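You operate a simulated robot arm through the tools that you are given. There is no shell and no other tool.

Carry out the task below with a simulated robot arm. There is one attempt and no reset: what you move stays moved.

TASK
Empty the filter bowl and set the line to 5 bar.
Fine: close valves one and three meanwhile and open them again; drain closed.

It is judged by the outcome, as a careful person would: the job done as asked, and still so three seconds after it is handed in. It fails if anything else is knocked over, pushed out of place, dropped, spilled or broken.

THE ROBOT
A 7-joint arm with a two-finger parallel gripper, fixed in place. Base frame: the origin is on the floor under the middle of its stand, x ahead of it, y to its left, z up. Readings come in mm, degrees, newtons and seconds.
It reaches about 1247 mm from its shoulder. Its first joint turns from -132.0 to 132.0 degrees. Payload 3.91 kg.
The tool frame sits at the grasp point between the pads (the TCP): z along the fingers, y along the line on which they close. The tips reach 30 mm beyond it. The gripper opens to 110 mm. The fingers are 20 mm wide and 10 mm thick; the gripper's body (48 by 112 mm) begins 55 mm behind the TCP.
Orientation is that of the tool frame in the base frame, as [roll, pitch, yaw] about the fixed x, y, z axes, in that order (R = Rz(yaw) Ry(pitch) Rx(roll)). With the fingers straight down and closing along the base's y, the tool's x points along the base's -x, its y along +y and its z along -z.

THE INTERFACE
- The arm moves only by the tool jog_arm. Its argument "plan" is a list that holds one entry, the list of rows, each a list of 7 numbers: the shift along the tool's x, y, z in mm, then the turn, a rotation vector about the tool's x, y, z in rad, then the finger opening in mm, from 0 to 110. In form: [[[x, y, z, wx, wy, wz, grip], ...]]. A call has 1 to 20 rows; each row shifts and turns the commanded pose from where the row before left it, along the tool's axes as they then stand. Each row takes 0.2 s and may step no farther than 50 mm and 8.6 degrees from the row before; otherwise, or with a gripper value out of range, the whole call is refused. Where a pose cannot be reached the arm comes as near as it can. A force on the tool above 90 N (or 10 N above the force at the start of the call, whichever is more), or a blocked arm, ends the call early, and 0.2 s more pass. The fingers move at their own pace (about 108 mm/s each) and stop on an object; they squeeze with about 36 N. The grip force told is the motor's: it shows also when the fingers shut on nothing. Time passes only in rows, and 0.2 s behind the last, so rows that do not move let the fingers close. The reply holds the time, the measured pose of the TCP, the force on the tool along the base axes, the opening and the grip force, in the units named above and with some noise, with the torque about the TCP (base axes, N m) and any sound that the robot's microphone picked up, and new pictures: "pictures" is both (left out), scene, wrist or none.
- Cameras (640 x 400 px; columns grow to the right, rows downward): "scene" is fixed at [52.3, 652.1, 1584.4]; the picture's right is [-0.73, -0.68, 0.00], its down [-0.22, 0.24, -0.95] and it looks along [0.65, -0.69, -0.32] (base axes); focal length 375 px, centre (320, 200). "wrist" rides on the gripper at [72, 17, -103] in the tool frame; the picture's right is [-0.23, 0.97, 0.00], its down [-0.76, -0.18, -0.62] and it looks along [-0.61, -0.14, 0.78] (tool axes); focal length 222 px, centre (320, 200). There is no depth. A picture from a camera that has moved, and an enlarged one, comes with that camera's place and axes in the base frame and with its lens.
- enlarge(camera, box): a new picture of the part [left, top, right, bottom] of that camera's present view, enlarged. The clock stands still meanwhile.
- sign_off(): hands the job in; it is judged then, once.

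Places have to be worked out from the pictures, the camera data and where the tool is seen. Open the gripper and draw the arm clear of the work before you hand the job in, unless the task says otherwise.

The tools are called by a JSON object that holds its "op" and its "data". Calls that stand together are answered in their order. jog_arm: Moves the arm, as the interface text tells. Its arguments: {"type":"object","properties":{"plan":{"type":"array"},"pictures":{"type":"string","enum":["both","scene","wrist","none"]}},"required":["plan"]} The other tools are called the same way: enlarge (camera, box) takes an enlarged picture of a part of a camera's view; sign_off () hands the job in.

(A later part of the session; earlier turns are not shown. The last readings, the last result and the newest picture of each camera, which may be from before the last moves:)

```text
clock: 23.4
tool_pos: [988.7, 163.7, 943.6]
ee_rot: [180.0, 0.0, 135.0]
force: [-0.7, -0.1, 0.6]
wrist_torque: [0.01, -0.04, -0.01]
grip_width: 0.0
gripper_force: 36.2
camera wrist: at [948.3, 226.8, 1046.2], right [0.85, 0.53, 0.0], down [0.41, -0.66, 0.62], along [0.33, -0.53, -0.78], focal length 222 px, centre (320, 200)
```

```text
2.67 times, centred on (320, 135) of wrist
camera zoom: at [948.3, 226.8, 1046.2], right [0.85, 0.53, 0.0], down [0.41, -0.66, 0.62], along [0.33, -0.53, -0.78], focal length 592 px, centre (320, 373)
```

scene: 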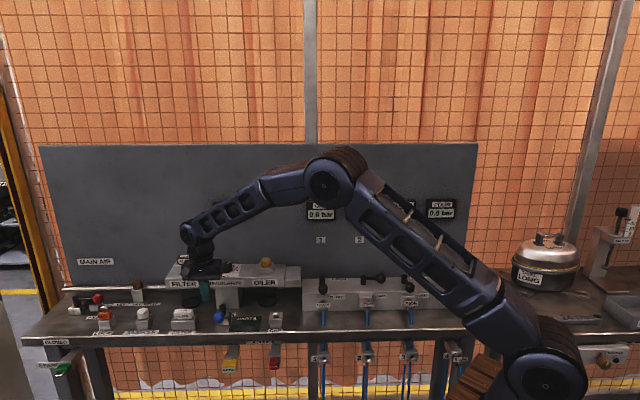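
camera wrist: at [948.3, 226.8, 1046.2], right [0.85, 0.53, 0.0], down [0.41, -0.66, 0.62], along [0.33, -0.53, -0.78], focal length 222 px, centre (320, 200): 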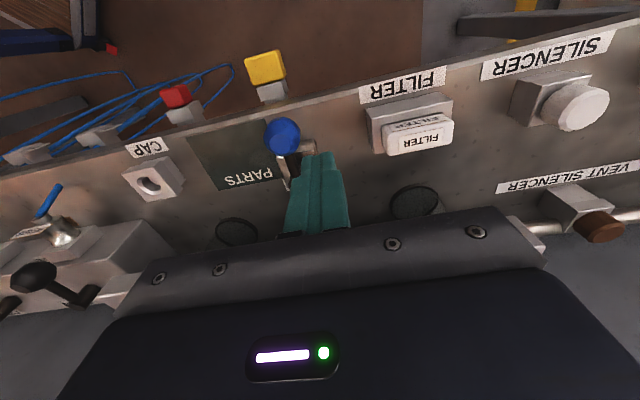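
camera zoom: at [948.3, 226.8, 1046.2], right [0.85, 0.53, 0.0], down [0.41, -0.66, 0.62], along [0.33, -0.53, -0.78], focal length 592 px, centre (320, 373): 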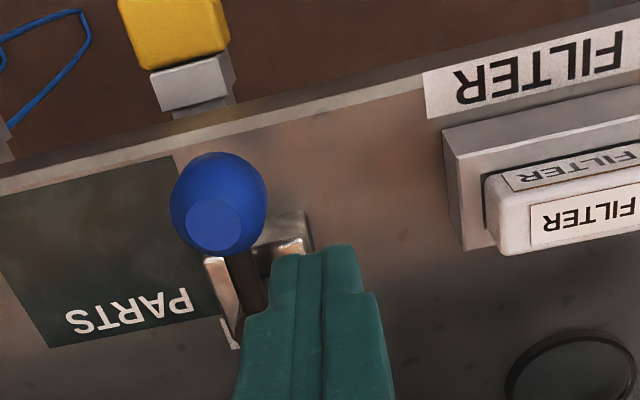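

The ball is confirmed at about (961,141,857) and the closed fingers stand to its left, clear of the valve block. I'll lower to z≈873 and push the first 30° to the right to see that the lever turns freely that way.

{"op": "jog_arm", "data": {"plan": [[[0, 0, 35, 0, 0, 0, 0], [0, 0, 35, 0, 0, 0, 0], [1.2, -7.9, 0, 0, 0, 0, 0], [2.8, -6.3, 0, 0, 0, 0, 0], [2.7, -6.3, 0, 0, 0, 0, 0], [1.0, -6.7, 0, 0, 0, 0, 0], [1.0, -6.8, 0, 0, 0, 0, 0]]]}}

{"op": "enlarge", "data": {"camera": "wrist", "box": [200, 60, 440, 210]}}

{"op": "enlarge", "data": {"camera": "scene", "box": [160, 250, 320, 350]}}

```text
clock: 25.0
tool_pos: [958.5, 147.6, 873.5]
ee_rot: [-179.9, 0.0, 135.1]
force: [0.0, 1.3, 0.3]
wrist_torque: [0.02, -0.02, -0.02]
grip_width: 0.1
gripper_force: 35.7
camera wrist: at [919.2, 211.2, 975.8], right [0.85, 0.53, 0.0], down [0.41, -0.66, 0.62], along [0.33, -0.53, -0.78], focal length 222 px, centre (320, 200)
```

scene: 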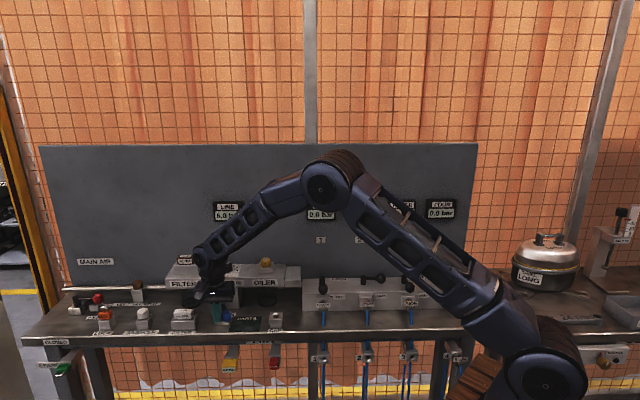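
wrist: 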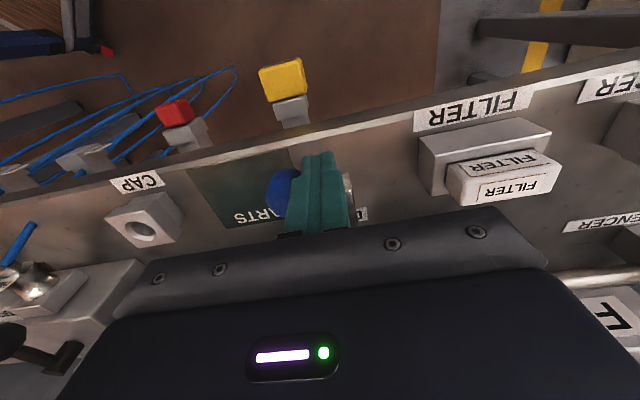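

```text
2.67 times, centred on (320, 135) of wrist
camera zoom: at [919.2, 211.2, 975.8], right [0.85, 0.53, 0.0], down [0.41, -0.66, 0.62], along [0.33, -0.53, -0.78], focal length 592 px, centre (320, 373)
```

zoom: 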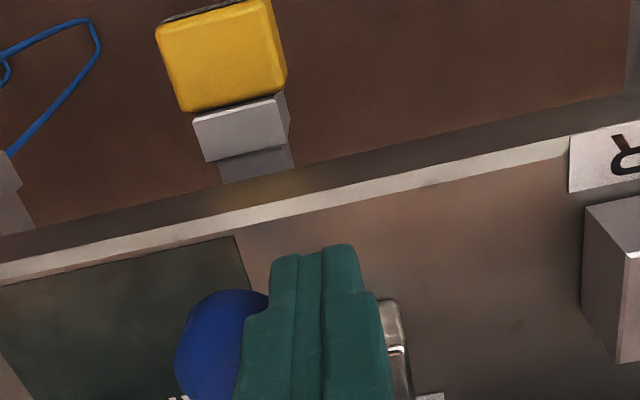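

```text
4.00 times, centred on (240, 300) of scene
camera zoom: at [52.3, 652.1, 1584.4], right [-0.73, -0.68, 0.0], down [-0.22, 0.24, -0.95], along [0.65, -0.69, -0.32], focal length 1498 px, centre (640, -200)
```

zoom: 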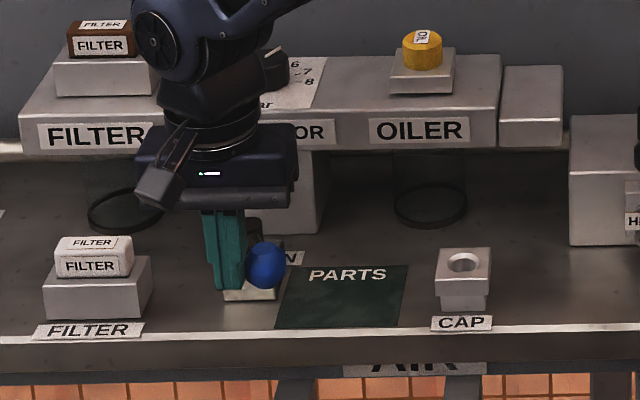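

The blue lever turns freely to the right. I'll continue the arc to about 90°.

{"op": "jog_arm", "data": {"plan": [[[-0.8, -6.8, 0, 0, 0, 0, 0], [-0.8, -6.8, 0, 0, 0, 0, 0], [-2.5, -6.4, 0, 0, 0, 0, 0], [-2.5, -6.4, 0, 0, 0, 0, 0], [-4.1, -5.5, 0, 0, 0, 0, 0], [-4.1, -5.5, 0, 0, 0, 0, 0], [-5.3, -4.3, 0, 0, 0, 0, 0], [-5.4, -4.2, 0, 0, 0, 0, 0]]]}}

{"op": "enlarge", "data": {"camera": "scene", "box": [160, 250, 320, 350]}}

{"op": "enlarge", "data": {"camera": "wrist", "box": [200, 60, 440, 210]}}

```text
clock: 26.8
tool_pos: [943.8, 96.8, 873.1]
ee_rot: [179.9, 0.0, 134.9]
force: [-0.2, 0.7, 0.2]
wrist_torque: [0.0, 0.0, 0.02]
grip_width: 0.0
gripper_force: 36.0
camera wrist: at [904.6, 159.0, 975.9], right [0.85, 0.53, 0.0], down [0.41, -0.66, 0.62], along [0.33, -0.53, -0.78], focal length 222 px, centre (320, 200)
```

scene: 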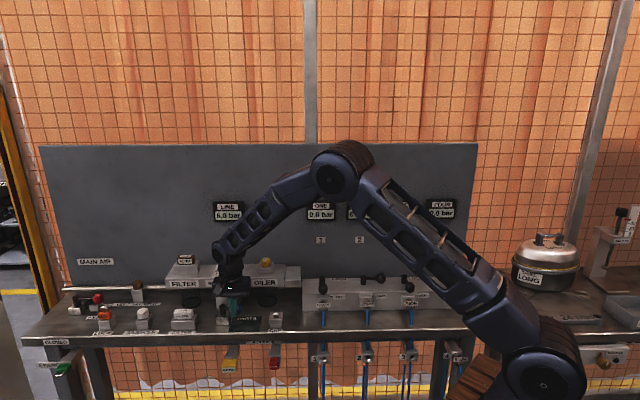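
wrist: 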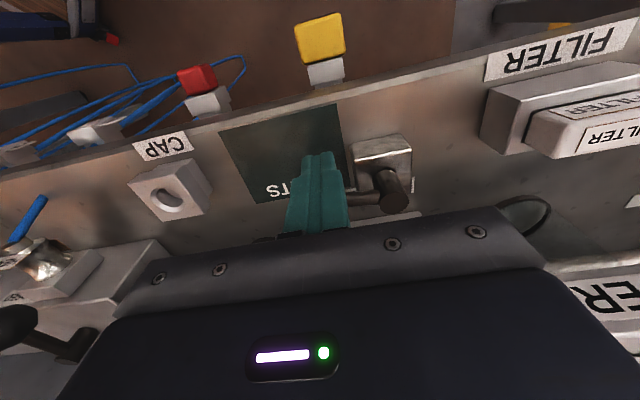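

```text
4.00 times, centred on (240, 300) of scene
camera zoom: at [52.3, 652.1, 1584.4], right [-0.73, -0.68, 0.0], down [-0.22, 0.24, -0.95], along [0.65, -0.69, -0.32], focal length 1498 px, centre (640, -200)
```

zoom: 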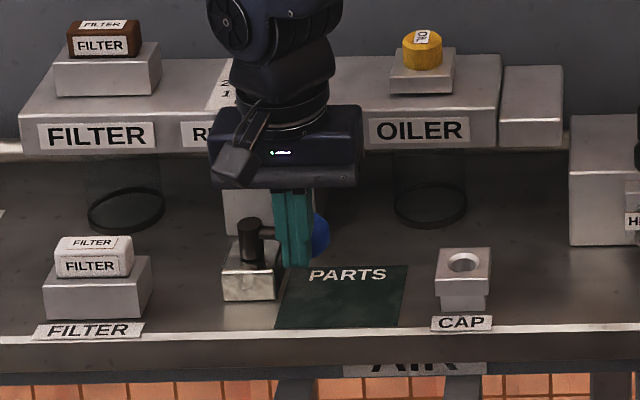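

```text
2.67 times, centred on (320, 135) of wrist
camera zoom: at [904.6, 159.0, 975.9], right [0.85, 0.53, 0.0], down [0.41, -0.66, 0.62], along [0.33, -0.53, -0.78], focal length 592 px, centre (320, 373)
```

zoom: 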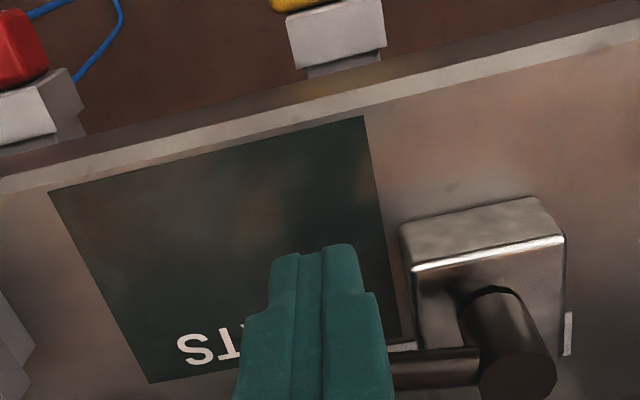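

The rod now lies nearly along the bench. I'll nudge slightly further to find the stop, watching the force.

{"op": "jog_arm", "data": {"plan": [[[-3, -1.5, 0, 0, 0, 0, 0], [-3, -1.0, 0, 0, 0, 0, 0], [0, 0, 0, 0, 0, 0, 0]]]}}

{"op": "enlarge", "data": {"camera": "scene", "box": [160, 250, 320, 350]}}

```text
clock: 27.6
tool_pos: [947.3, 91.0, 873.0]
ee_rot: [-180.0, 0.0, 135.1]
force: [-0.2, 0.2, 0.0]
wrist_torque: [0.0, 0.03, 0.02]
grip_width: 0.3
gripper_force: 35.7
camera wrist: at [908.1, 153.7, 975.5], right [0.85, 0.53, 0.0], down [0.41, -0.66, 0.62], along [0.33, -0.53, -0.78], focal length 222 px, centre (320, 200)
```

scene: 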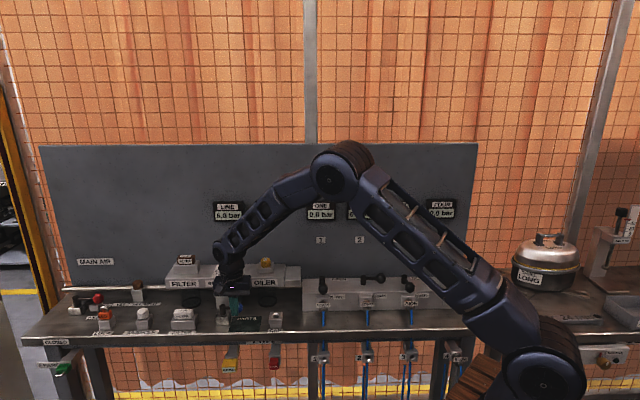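
wrist: 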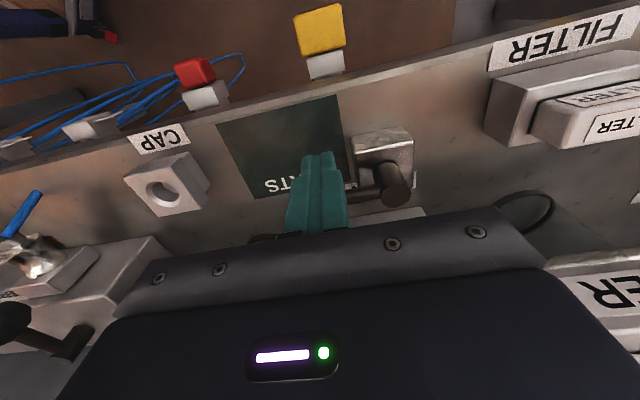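

```text
4.00 times, centred on (240, 300) of scene
camera zoom: at [52.3, 652.1, 1584.4], right [-0.73, -0.68, 0.0], down [-0.22, 0.24, -0.95], along [0.65, -0.69, -0.32], focal length 1498 px, centre (640, -200)
```

zoom: 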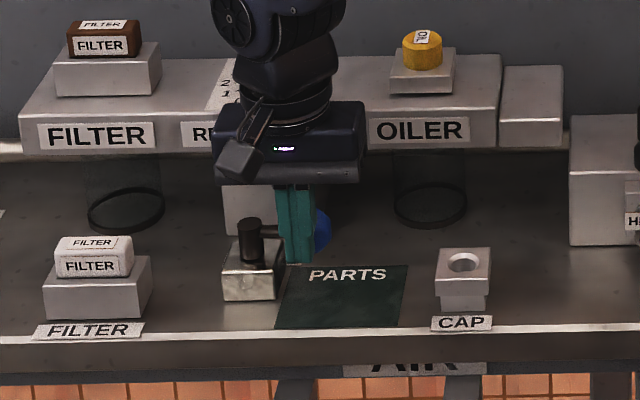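

There's still no resistance. I'll back off slightly and lift to see the lever's real position and the filter bowl.

{"op": "jog_arm", "data": {"plan": [[[8, 0, 0, 0, 0, 0, 0], [10, 0, -40, 0, 0, 0, 0], [10, 0, -40, 0, 0, 0, 0], [30, 0, -30, 0, 0, 0, 0]]]}}

{"op": "enlarge", "data": {"camera": "wrist", "box": [240, 60, 480, 210]}}

{"op": "enlarge", "data": {"camera": "scene", "box": [160, 250, 320, 350]}}

{"op": "enlarge", "data": {"camera": "scene", "box": [170, 280, 250, 330]}}

```text
clock: 28.6
tool_pos: [907.2, 133.2, 982.5]
ee_rot: [-179.9, 0.0, 135.0]
force: [0.3, -0.2, -0.9]
wrist_torque: [0.03, 0.03, -0.03]
grip_width: 0.0
gripper_force: 35.8
camera wrist: at [866.6, 195.7, 1084.3], right [0.85, 0.53, 0.0], down [0.41, -0.66, 0.62], along [0.33, -0.53, -0.78], focal length 222 px, centre (320, 200)
```

scene: 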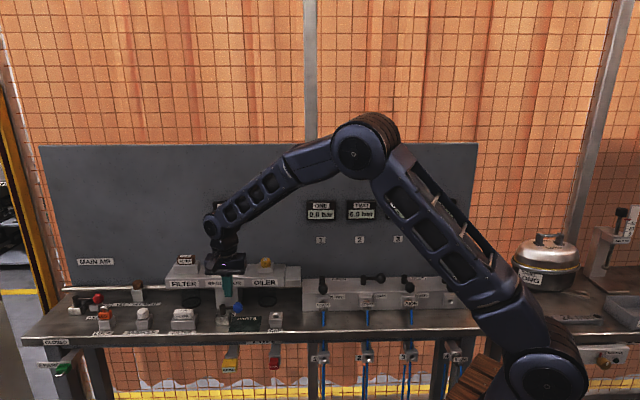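
wrist: 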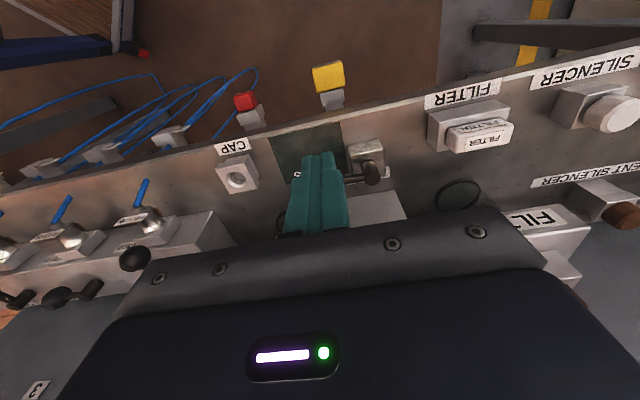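

```text
2.67 times, centred on (360, 135) of wrist
camera zoom: at [866.6, 195.7, 1084.3], right [0.85, 0.53, 0.0], down [0.41, -0.66, 0.62], along [0.33, -0.53, -0.78], focal length 592 px, centre (213, 373)
```

zoom: 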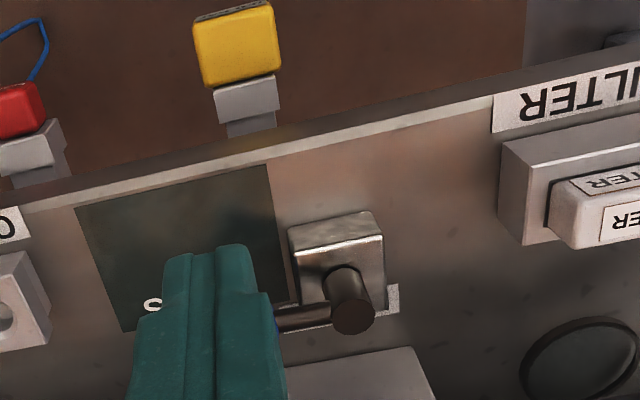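

```text
4.00 times, centred on (240, 300) of scene
camera zoom: at [52.3, 652.1, 1584.4], right [-0.73, -0.68, 0.0], down [-0.22, 0.24, -0.95], along [0.65, -0.69, -0.32], focal length 1498 px, centre (640, -200)
```

zoom: 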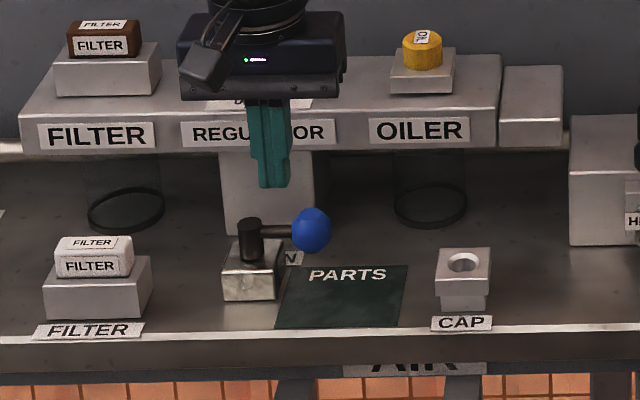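

```text
8.00 times, centred on (210, 305) of scene
camera zoom: at [52.3, 652.1, 1584.4], right [-0.73, -0.68, 0.0], down [-0.22, 0.24, -0.95], along [0.65, -0.69, -0.32], focal length 2997 px, centre (1200, -640)
```

zoom: 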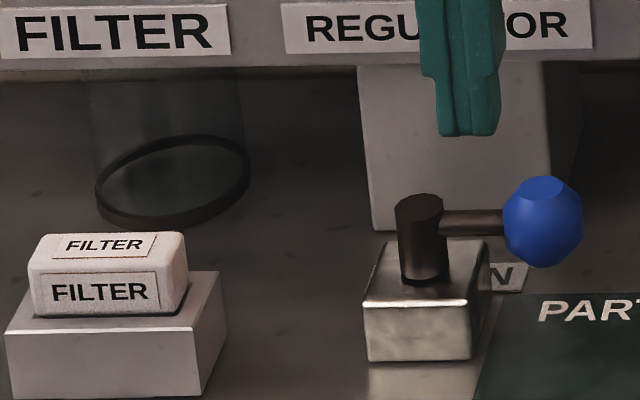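

The drain lever now points right, square to its closed position. I'll enlarge the filter bowl in both views to see the liquid level.

{"op": "enlarge", "data": {"camera": "wrist", "box": [420, 160, 500, 210]}}

{"op": "enlarge", "data": {"camera": "scene", "box": [172, 284, 212, 309]}}

{"op": "enlarge", "data": {"camera": "scene", "box": [248, 284, 288, 309]}}

{"op": "enlarge", "data": {"camera": "scene", "box": [200, 190, 400, 240]}}

```text
8.00 times, centred on (460, 185) of wrist
camera zoom: at [866.6, 195.7, 1084.3], right [0.85, 0.53, 0.0], down [0.41, -0.66, 0.62], along [0.33, -0.53, -0.78], focal length 1777 px, centre (-800, 320)
```

zoom: 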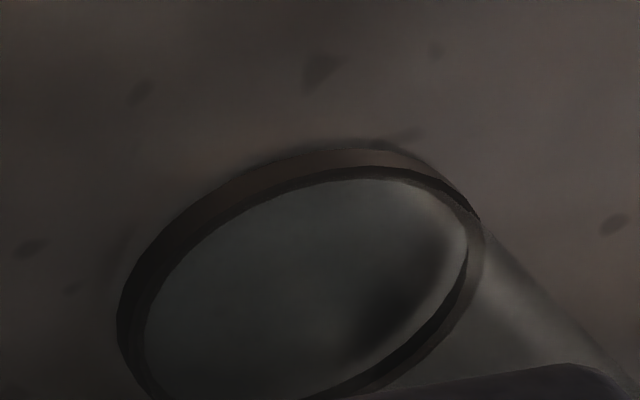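

```text
16.00 times, centred on (192, 296) of scene
camera zoom: at [52.3, 652.1, 1584.4], right [-0.73, -0.68, 0.0], down [-0.22, 0.24, -0.95], along [0.65, -0.69, -0.32], focal length 5993 px, centre (2368, -1344)
```

zoom: 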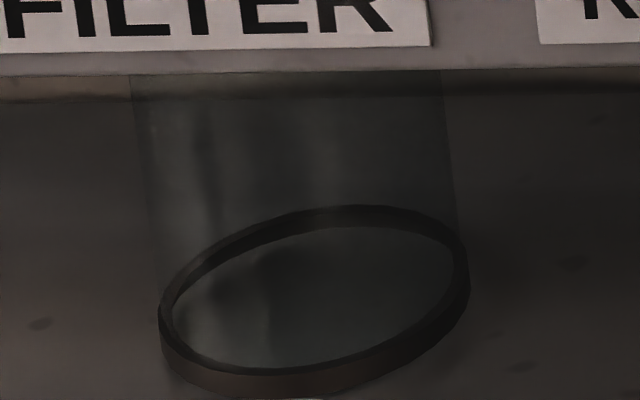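

```text
16.00 times, centred on (268, 296) of scene
camera zoom: at [52.3, 652.1, 1584.4], right [-0.73, -0.68, 0.0], down [-0.22, 0.24, -0.95], along [0.65, -0.69, -0.32], focal length 5993 px, centre (1152, -1344)
```

zoom: 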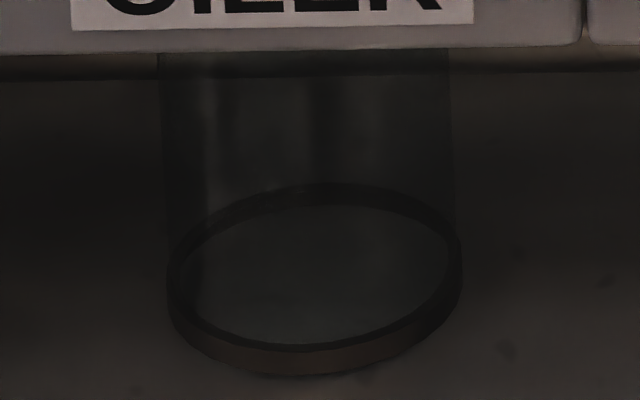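

```text
3.20 times, centred on (300, 215) of scene
camera zoom: at [52.3, 652.1, 1584.4], right [-0.73, -0.68, 0.0], down [-0.22, 0.24, -0.95], along [0.65, -0.69, -0.32], focal length 1199 px, centre (384, 152)
```

zoom: 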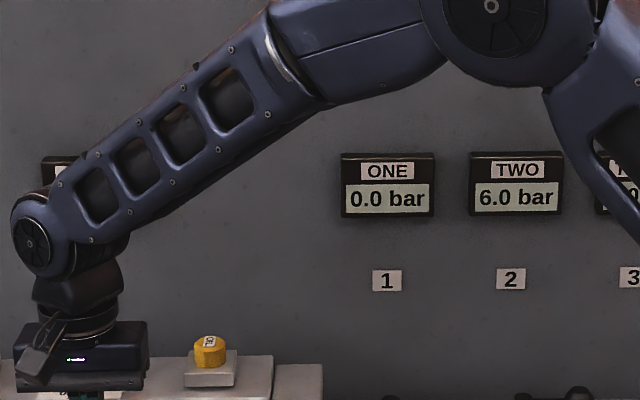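

The bowl's level can't be told from here. I'll move left and tilt the wrist camera to look at the filter bowl from the front, which also lets time pass for draining.

{"op": "jog_arm", "data": {"plan": [[[5, 41, 0, 0, 0, 0, 0], [5, 41, 0, 0, 0, 0, 0], [5, 41, 0, 0, 0, 0, 0], [5, 41, 0, 0, 0, 0, 0], [5, 39, 0, 0, 0, 0, 0], [0, 0, 0, 0, -0.125, 0, 0], [0, 0, 0, 0, -0.125, 0, 0], [0, 0, 0, 0, -0.125, 0, 0], [0, 0, 0, 0, -0.125, 0, 0]]]}}

{"op": "enlarge", "data": {"camera": "scene", "box": [172, 284, 212, 309]}}

{"op": "enlarge", "data": {"camera": "wrist", "box": [240, 80, 400, 180]}}

```text
clock: 30.6
tool_pos: [1032.5, 292.1, 980.8]
ee_rot: [-180.0, 28.7, 135.1]
force: [-0.1, -0.3, 0.4]
wrist_torque: [0.05, 0.01, 0.02]
grip_width: 0.0
gripper_force: 36.1
camera wrist: at [964.3, 384.6, 1037.0], right [0.83, 0.55, 0.11], down [0.13, -0.39, 0.91], along [0.54, -0.74, -0.39], focal length 222 px, centre (320, 200)
```

scene: 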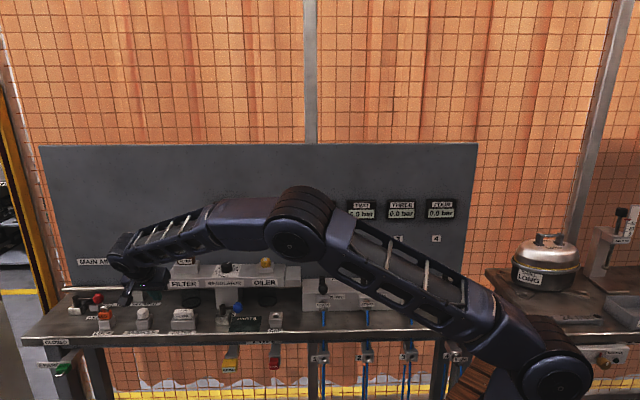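
wrist: 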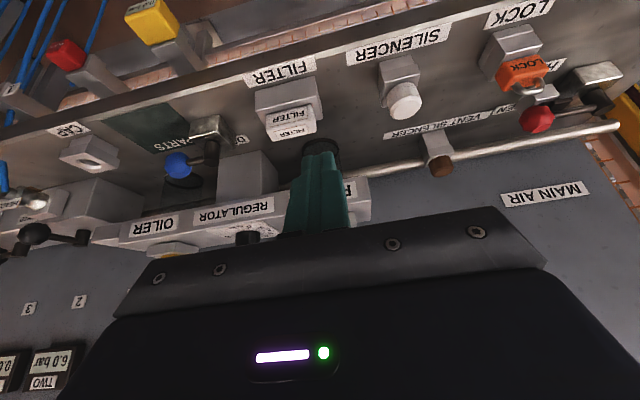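

```text
16.00 times, centred on (192, 296) of scene
camera zoom: at [52.3, 652.1, 1584.4], right [-0.73, -0.68, 0.0], down [-0.22, 0.24, -0.95], along [0.65, -0.69, -0.32], focal length 5993 px, centre (2368, -1344)
```

zoom: 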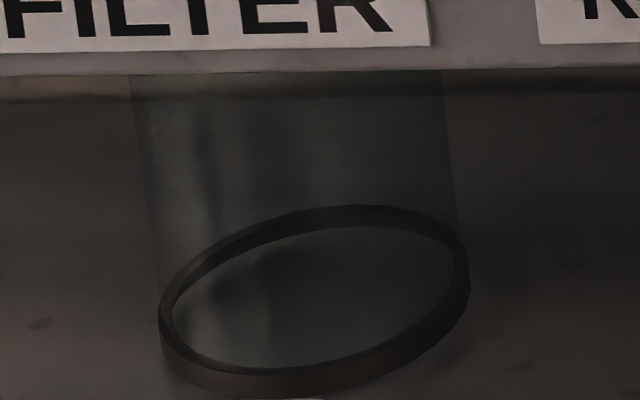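

```text
4.00 times, centred on (320, 130) of wrist
camera zoom: at [964.3, 384.6, 1037.0], right [0.83, 0.55, 0.11], down [0.13, -0.39, 0.91], along [0.54, -0.74, -0.39], focal length 888 px, centre (320, 480)
```

zoom: 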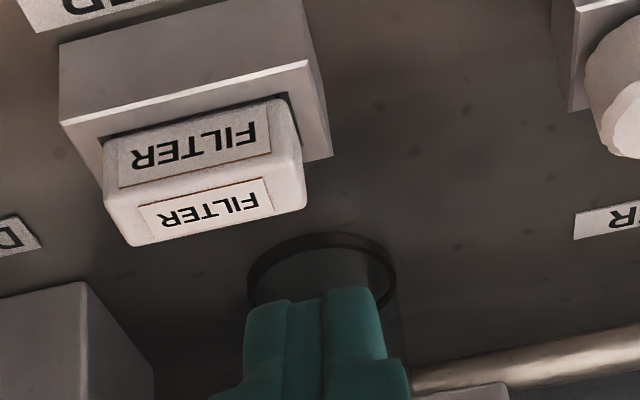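

The fingers hide the bowl from this angle. I'll shift right and lower a little so the bowl shows beside them.

{"op": "jog_arm", "data": {"plan": [[[9.6, -35, 17.5, 0, 0, 0, 0], [9.6, -35, 17.5, 0, 0, 0, 0]]]}}

{"op": "enlarge", "data": {"camera": "wrist", "box": [340, 110, 460, 185]}}

```text
clock: 31.2
tool_pos: [984.3, 243.2, 943.0]
ee_rot: [179.9, 28.7, 134.9]
force: [0.0, -0.1, -0.5]
wrist_torque: [0.05, 0.03, 0.02]
grip_width: 0.0
gripper_force: 36.4
camera wrist: at [914.6, 335.5, 997.9], right [0.83, 0.55, 0.11], down [0.14, -0.39, 0.91], along [0.54, -0.74, -0.4], focal length 222 px, centre (320, 200)
```

scene: 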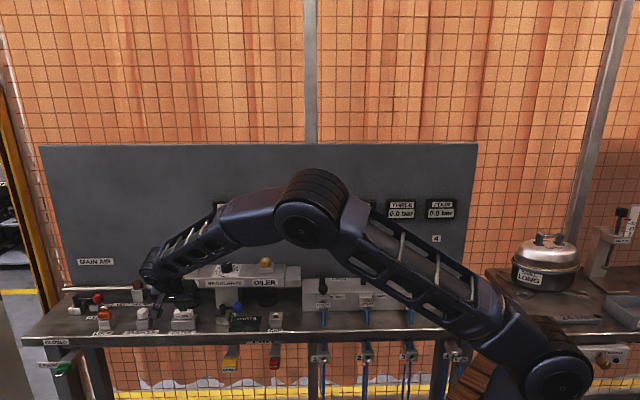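
wrist: 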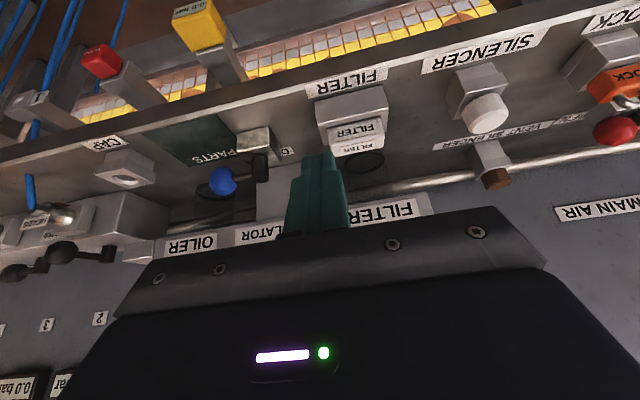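

```text
5.33 times, centred on (400, 148) of wrist
camera zoom: at [914.6, 335.5, 997.9], right [0.83, 0.55, 0.11], down [0.14, -0.39, 0.91], along [0.54, -0.74, -0.4], focal length 1185 px, centre (-107, 480)
```

zoom: 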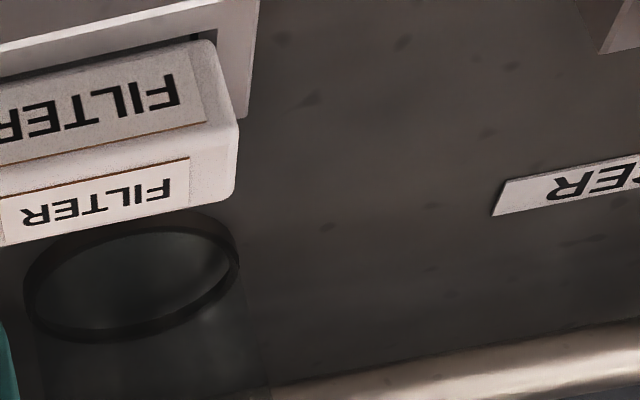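

The filter bowl looks clear through the glass, but I'll leave the drain open longer to be safe. Meanwhile I'll rise, level the tool and move above the regulator knob, which I estimate at (1072,37) with its top at z≈962.

{"op": "jog_arm", "data": {"plan": [[[-19.2, 0, -35.1, 0, 0, 0, 30], [-19.2, 0, -35.1, 0, 0, 0, 66], [-19.2, 0, -35.1, 0, 0, 0, 66], [0, 0, 0, 0, 0.125, 0, 66], [0, 0, 0, 0, 0.125, 0, 66], [0, 0, 0, 0, 0.125, 0, 66], [0, 0, 0, 0, 0.125, 0, 66], [-41.6, -16.8, -6, 0, 0, 0, 66], [-41.6, -16.8, -6, 0, 0, 0, 66], [-41.6, -16.8, -6, 0, 0, 0, 66], [-41.6, -16.8, -6, 0, 0, 0, 66], [-41.6, -16.8, -6, 0, 0, 0, 66]]]}}

{"op": "enlarge", "data": {"camera": "wrist", "box": [240, 60, 400, 160]}}

{"op": "enlarge", "data": {"camera": "scene", "box": [160, 180, 320, 280]}}

```text
clock: 33.8
tool_pos: [1070.6, 38.9, 1092.0]
ee_rot: [180.0, 0.0, 135.0]
force: [-0.1, 0.7, 0.2]
wrist_torque: [-0.07, 0.0, 0.02]
grip_width: 66.1
gripper_force: 0.1
camera wrist: at [1030.3, 100.4, 1195.1], right [0.85, 0.53, 0.0], down [0.41, -0.66, 0.62], along [0.33, -0.53, -0.78], focal length 222 px, centre (320, 200)
```

scene: 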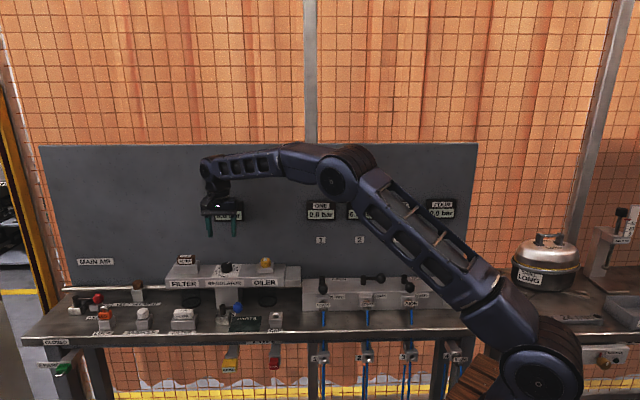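
wrist: 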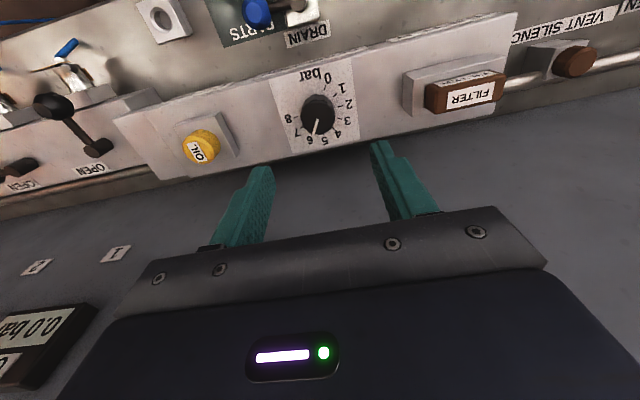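

```text
4.00 times, centred on (320, 110) of wrist
camera zoom: at [1030.3, 100.4, 1195.1], right [0.85, 0.53, 0.0], down [0.41, -0.66, 0.62], along [0.33, -0.53, -0.78], focal length 888 px, centre (320, 560)
```

zoom: 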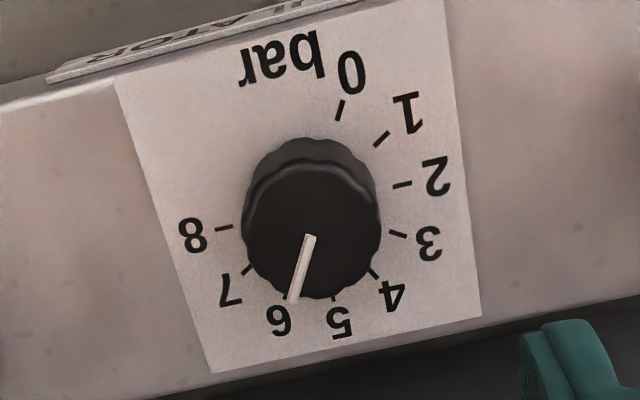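

```text
4.00 times, centred on (240, 230) of scene
camera zoom: at [52.3, 652.1, 1584.4], right [-0.73, -0.68, 0.0], down [-0.22, 0.24, -0.95], along [0.65, -0.69, -0.32], focal length 1498 px, centre (640, 80)
```

zoom: 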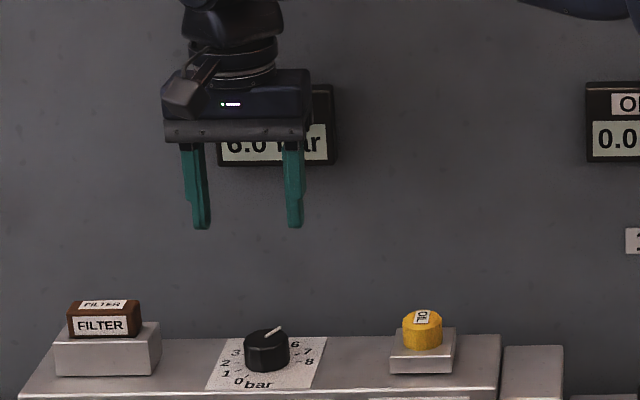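

The dial is clear from here: the pointer is at 6, the marks are about 30° apart, and the knob is at about (1071,34) with its top at z≈961. I'll centre on it, descend to z≈971 and grip it.

{"op": "jog_arm", "data": {"plan": [[[-4, -1.8, 30, 0, 0, 0, 66], [0, 0, 40, 0, 0, 0, 66], [0, 0, 30, 0, 0, 0, 66], [0, 0, 20, 0, 0, 0, 66]]]}}

{"op": "enlarge", "data": {"camera": "wrist", "box": [240, 100, 400, 200]}}

{"op": "enlarge", "data": {"camera": "scene", "box": [190, 240, 270, 290]}}

```text
clock: 34.8
tool_pos: [1073.7, 30.9, 971.2]
ee_rot: [180.0, 0.0, 135.0]
force: [0.2, 0.1, 0.3]
wrist_torque: [-0.03, 0.01, 0.01]
grip_width: 66.0
gripper_force: 0.1
camera wrist: at [1032.8, 93.5, 1076.0], right [0.85, 0.53, 0.0], down [0.41, -0.66, 0.62], along [0.33, -0.53, -0.78], focal length 222 px, centre (320, 200)
```

scene: 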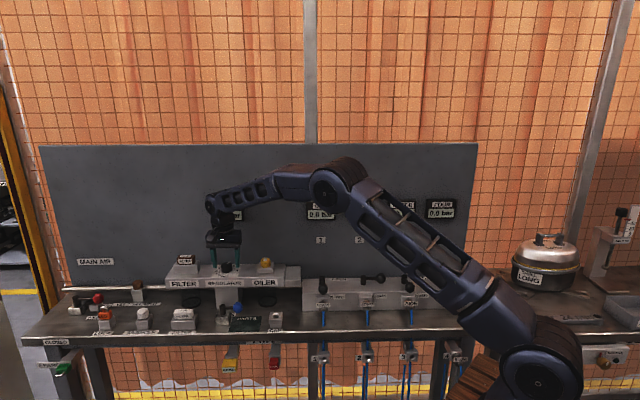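
wrist: 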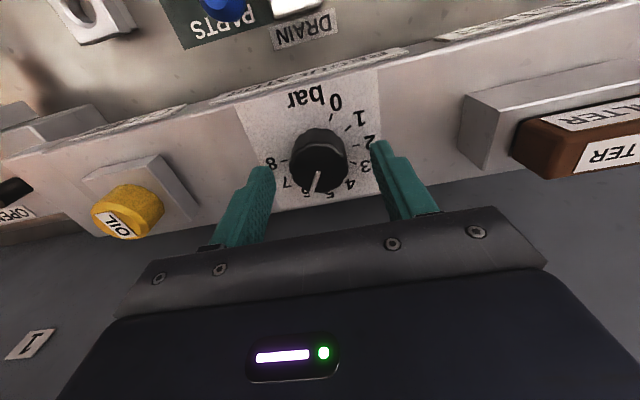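

```text
4.00 times, centred on (320, 150) of wrist
camera zoom: at [1032.8, 93.5, 1076.0], right [0.85, 0.53, 0.0], down [0.41, -0.66, 0.62], along [0.33, -0.53, -0.78], focal length 888 px, centre (320, 400)
```

zoom: 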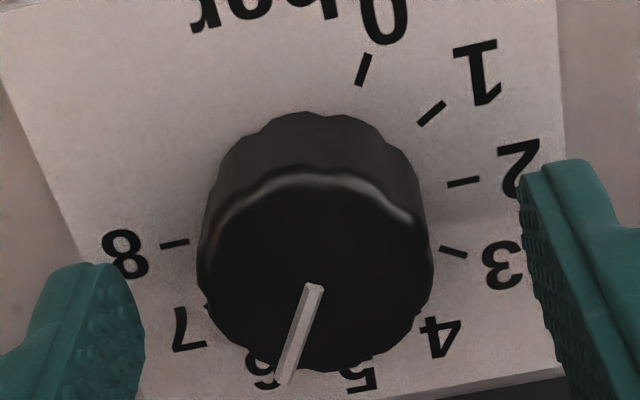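

```text
8.00 times, centred on (230, 265) of scene
camera zoom: at [52.3, 652.1, 1584.4], right [-0.73, -0.68, 0.0], down [-0.22, 0.24, -0.95], along [0.65, -0.69, -0.32], focal length 2997 px, centre (1040, -320)
```

zoom: 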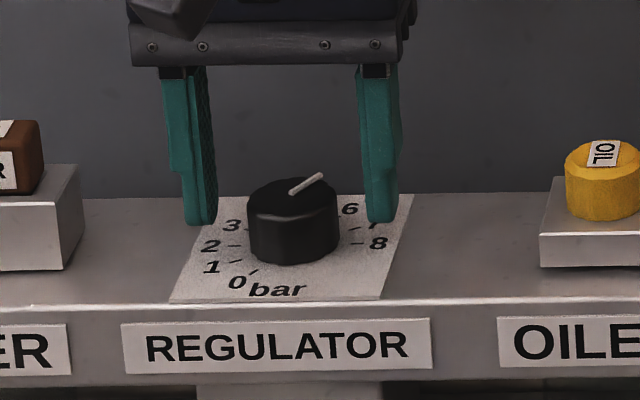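

The knob's centre sits about 4.5 mm nearer the front than the tool axis. I'll correct that, lower 3 mm, and close on the knob.

{"op": "jog_arm", "data": {"plan": [[[4.5, -1, 3, 0, 0, 0, 66], [0, 0, 0, 0, 0, 0, 50], [0, 0, 0, 0, 0, 0, 40], [0, 0, 0, 0, 0, 0, 34], [0, 0, 0, 0, 0, 0, 28]]]}}

{"op": "enlarge", "data": {"camera": "wrist", "box": [240, 100, 400, 200]}}

{"op": "enlarge", "data": {"camera": "scene", "box": [190, 240, 270, 290]}}

```text
clock: 36.0
tool_pos: [1068.2, 34.9, 969.2]
ee_rot: [179.9, 0.0, 135.0]
force: [3.7, 3.0, -0.8]
wrist_torque: [-0.25, 0.05, 0.05]
grip_width: 37.6
gripper_force: 44.7
camera wrist: at [1028.4, 97.5, 1072.8], right [0.85, 0.53, 0.0], down [0.41, -0.66, 0.62], along [0.33, -0.53, -0.78], focal length 222 px, centre (320, 200)
```

scene: 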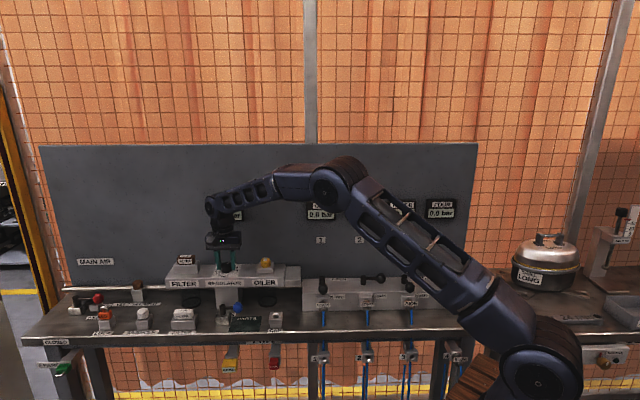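
wrist: 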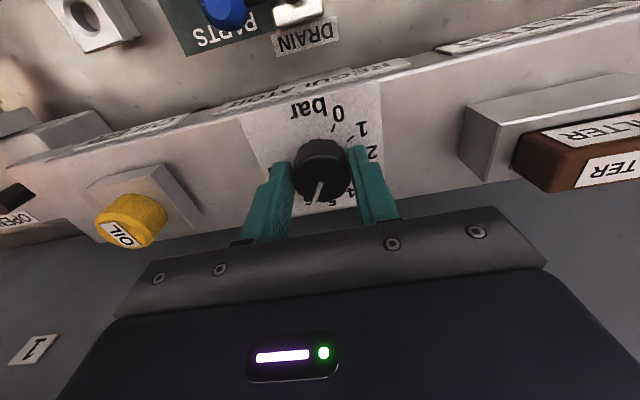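

```text
4.00 times, centred on (320, 150) of wrist
camera zoom: at [1028.4, 97.5, 1072.8], right [0.85, 0.53, 0.0], down [0.41, -0.66, 0.62], along [0.33, -0.53, -0.78], focal length 888 px, centre (320, 400)
```

zoom: 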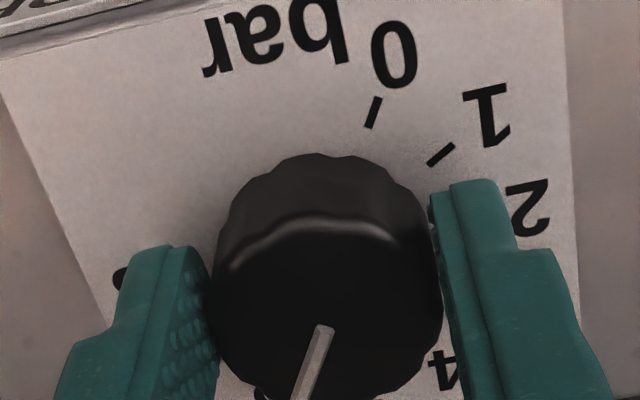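

```text
8.00 times, centred on (230, 265) of scene
camera zoom: at [52.3, 652.1, 1584.4], right [-0.73, -0.68, 0.0], down [-0.22, 0.24, -0.95], along [0.65, -0.69, -0.32], focal length 2997 px, centre (1040, -320)
```

zoom: 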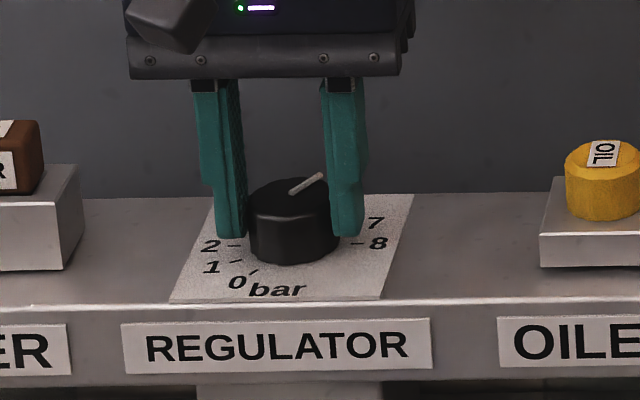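

The knob is held centrally (37.6 mm). I'll turn it 30° counter-clockwise seen from above (6 → 5).

{"op": "jog_arm", "data": {"plan": [[[0, 0, 0, 0, 0, -0.1047, 28], [0, 0, 0, 0, 0, -0.1047, 28], [0, 0, 0, 0, 0, -0.1047, 28], [0, 0, 0, 0, 0, -0.1047, 28], [0, 0, 0, 0, 0, -0.1047, 28], [0, 0, 0, 0, 0, 0, 28]]]}}

{"op": "enlarge", "data": {"camera": "scene", "box": [190, 190, 270, 240]}}

{"op": "enlarge", "data": {"camera": "scene", "box": [190, 240, 270, 290]}}

```text
clock: 37.4
tool_pos: [1067.4, 33.3, 969.7]
ee_rot: [-179.9, 0.0, 165.0]
force: [-33.3, -27.0, 8.4]
wrist_torque: [-0.29, 1.42, -0.2]
grip_width: 37.7
gripper_force: 44.9
camera wrist: at [1001.2, 67.7, 1072.9], right [0.47, 0.88, 0.0], down [0.69, -0.37, 0.62], along [0.55, -0.29, -0.78], focal length 222 px, centre (320, 200)
```

scene: 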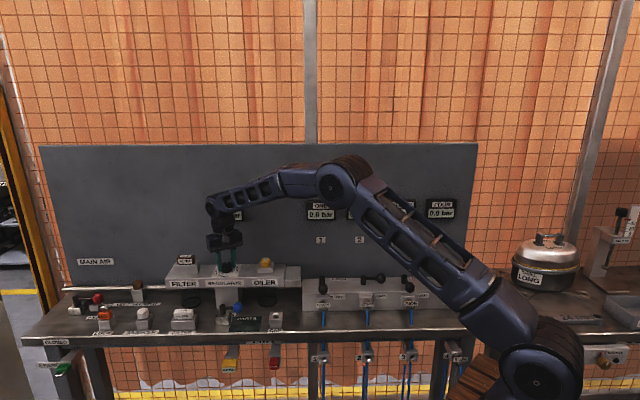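
wrist: 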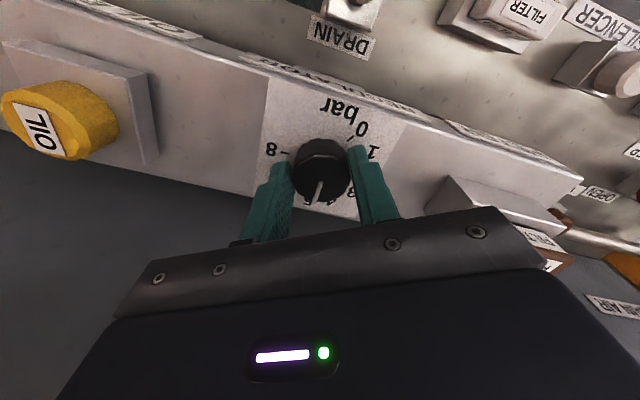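

```text
8.00 times, centred on (230, 215) of scene
camera zoom: at [52.3, 652.1, 1584.4], right [-0.73, -0.68, 0.0], down [-0.22, 0.24, -0.95], along [0.65, -0.69, -0.32], focal length 2997 px, centre (1040, 80)
```

zoom: 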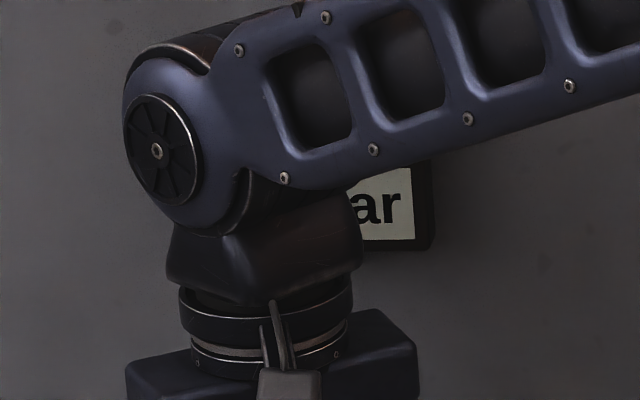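

```text
8.00 times, centred on (230, 265) of scene
camera zoom: at [52.3, 652.1, 1584.4], right [-0.73, -0.68, 0.0], down [-0.22, 0.24, -0.95], along [0.65, -0.69, -0.32], focal length 2997 px, centre (1040, -320)
```

zoom: 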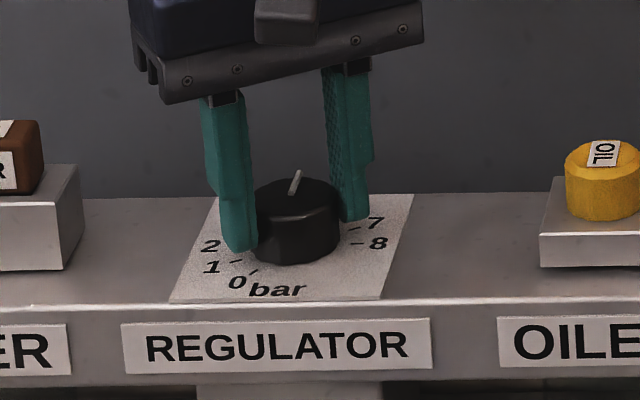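

The pointer has swung to about 5. I'll release, lift, and move aside to the right so the LINE gauge can be read.

{"op": "jog_arm", "data": {"plan": [[[0, 0, 0, 0, 0, 0, 50], [0, 0, 0, 0, 0, 0, 66], [0, 0, 0, 0, 0, 0, 66], [0, 0, -30, 0, 0, 0, 66], [0, 0, -45, 0, 0, 0, 66], [0, 0, -45, 0, 0, 0, 66]]]}}

{"op": "enlarge", "data": {"camera": "wrist", "box": [240, 60, 400, 160]}}

{"op": "enlarge", "data": {"camera": "scene", "box": [190, 190, 270, 240]}}

```text
clock: 38.8
tool_pos: [1069.8, 37.8, 1086.5]
ee_rot: [180.0, -0.1, 165.0]
force: [0.5, -0.5, -1.0]
wrist_torque: [-0.02, 0.05, -0.01]
grip_width: 65.8
gripper_force: 0.0
camera wrist: at [1003.6, 72.5, 1190.2], right [0.47, 0.88, 0.0], down [0.69, -0.37, 0.62], along [0.55, -0.29, -0.78], focal length 222 px, centre (320, 200)
```

scene: 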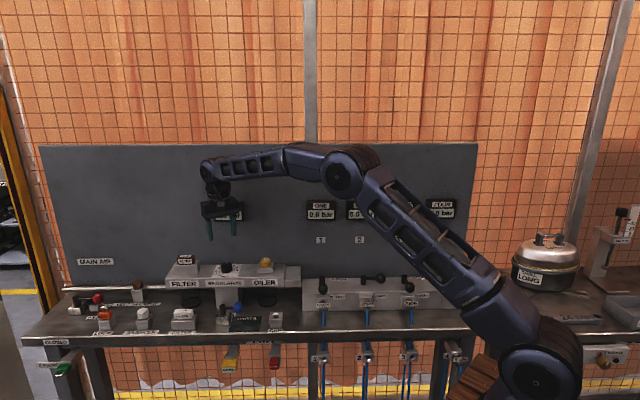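
wrist: 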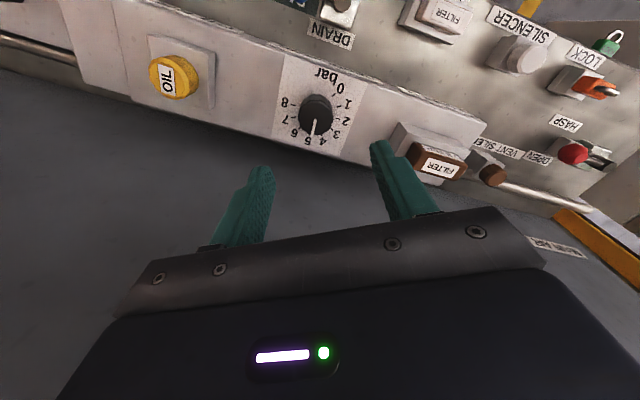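

```text
4.00 times, centred on (320, 110) of wrist
camera zoom: at [1003.6, 72.5, 1190.2], right [0.47, 0.88, 0.0], down [0.69, -0.37, 0.62], along [0.55, -0.29, -0.78], focal length 888 px, centre (320, 560)
```

zoom: 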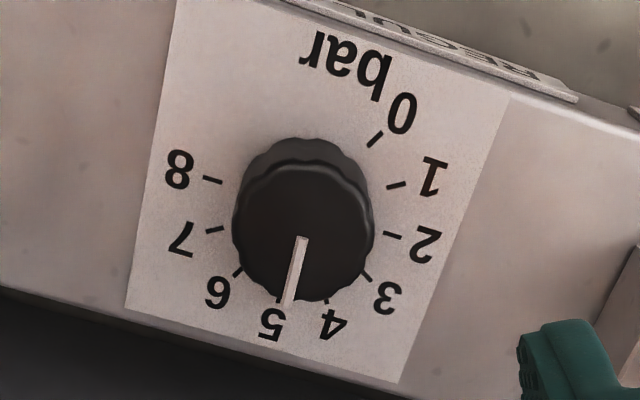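

```text
8.00 times, centred on (230, 215) of scene
camera zoom: at [52.3, 652.1, 1584.4], right [-0.73, -0.68, 0.0], down [-0.22, 0.24, -0.95], along [0.65, -0.69, -0.32], focal length 2997 px, centre (1040, 80)
```

zoom: 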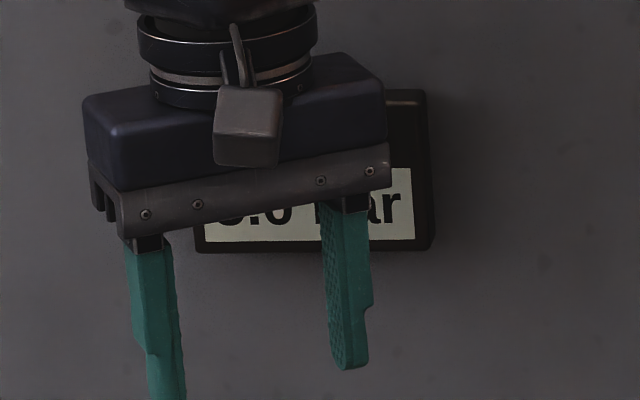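

The pointer is at 5 or very near it, and the gauge shows "?.0 bar" behind the gripper. I'll square the tool up again and move toward the drain lever with closed fingers, tilted slightly away from the block, which should also uncover the gauge.

{"op": "jog_arm", "data": {"plan": [[[0, 0, 0, 0, 0, 0.1047, 66], [0, 0, 0, 0, 0, 0.1047, 30], [0, 0, 0, 0, 0, 0.1047, 0], [0, 0, 0, 0, 0, 0.1047, 0], [0, 0, 0, 0, 0, 0.1047, 0], [36, -26, 0, 0, 0, 0, 0], [36, -26, 0, 0, 0, 0, 0], [0, 0, 40, 0, 0, 0, 0], [0, 0, 20, 0, -0.125, 0, 0], [0, 0, 0, 0, -0.125, 0, 0]]]}}

{"op": "enlarge", "data": {"camera": "scene", "box": [190, 190, 270, 240]}}

{"op": "enlarge", "data": {"camera": "wrist", "box": [200, 60, 440, 210]}}

{"op": "enlarge", "data": {"camera": "scene", "box": [160, 260, 320, 360]}}

```text
clock: 41.0
tool_pos: [979.7, 48.3, 1029.4]
ee_rot: [180.0, 14.3, 135.0]
force: [-0.2, -0.6, 0.0]
wrist_torque: [0.04, -0.04, 0.04]
grip_width: 0.0
gripper_force: 36.3
camera wrist: at [923.2, 128.2, 1111.1], right [0.84, 0.53, 0.06], down [0.29, -0.54, 0.79], along [0.45, -0.65, -0.61], focal length 222 px, centre (320, 200)
```

scene: 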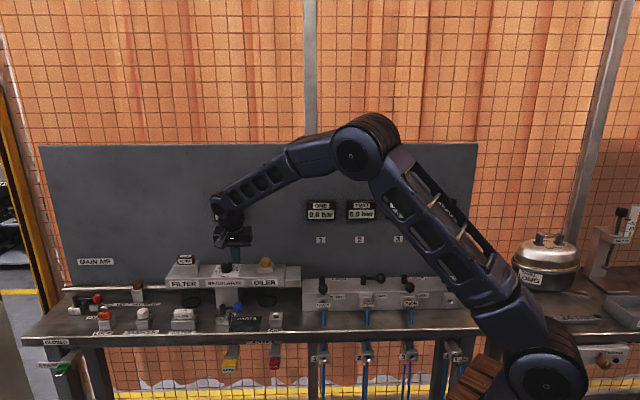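
wrist: 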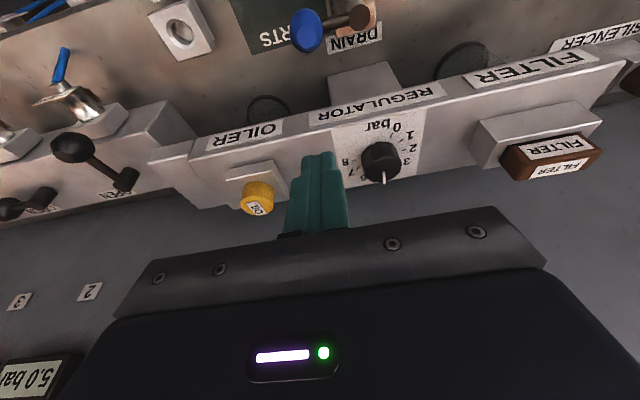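

```text
8.00 times, centred on (230, 215) of scene
camera zoom: at [52.3, 652.1, 1584.4], right [-0.73, -0.68, 0.0], down [-0.22, 0.24, -0.95], along [0.65, -0.69, -0.32], focal length 2997 px, centre (1040, 80)
```

zoom: 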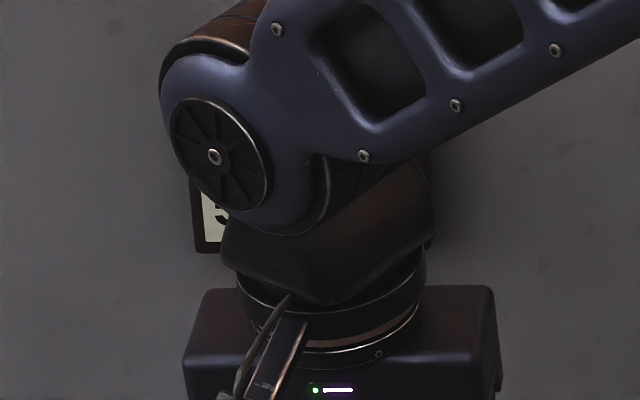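

```text
2.67 times, centred on (320, 135) of wrist
camera zoom: at [923.2, 128.2, 1111.1], right [0.84, 0.53, 0.06], down [0.29, -0.54, 0.79], along [0.45, -0.65, -0.61], focal length 592 px, centre (320, 373)
```

zoom: 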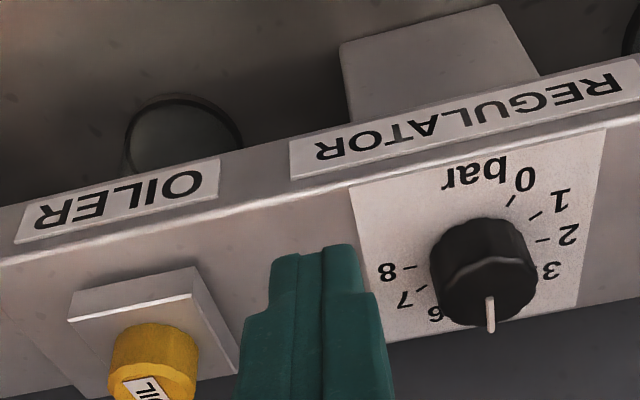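

```text
4.00 times, centred on (240, 310) of scene
camera zoom: at [52.3, 652.1, 1584.4], right [-0.73, -0.68, 0.0], down [-0.22, 0.24, -0.95], along [0.65, -0.69, -0.32], focal length 1498 px, centre (640, -240)
```

zoom: 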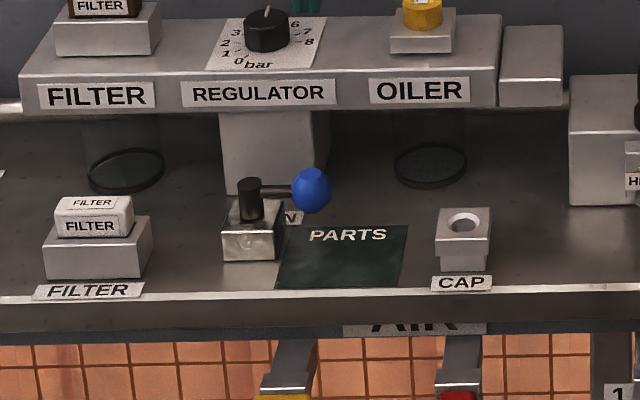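

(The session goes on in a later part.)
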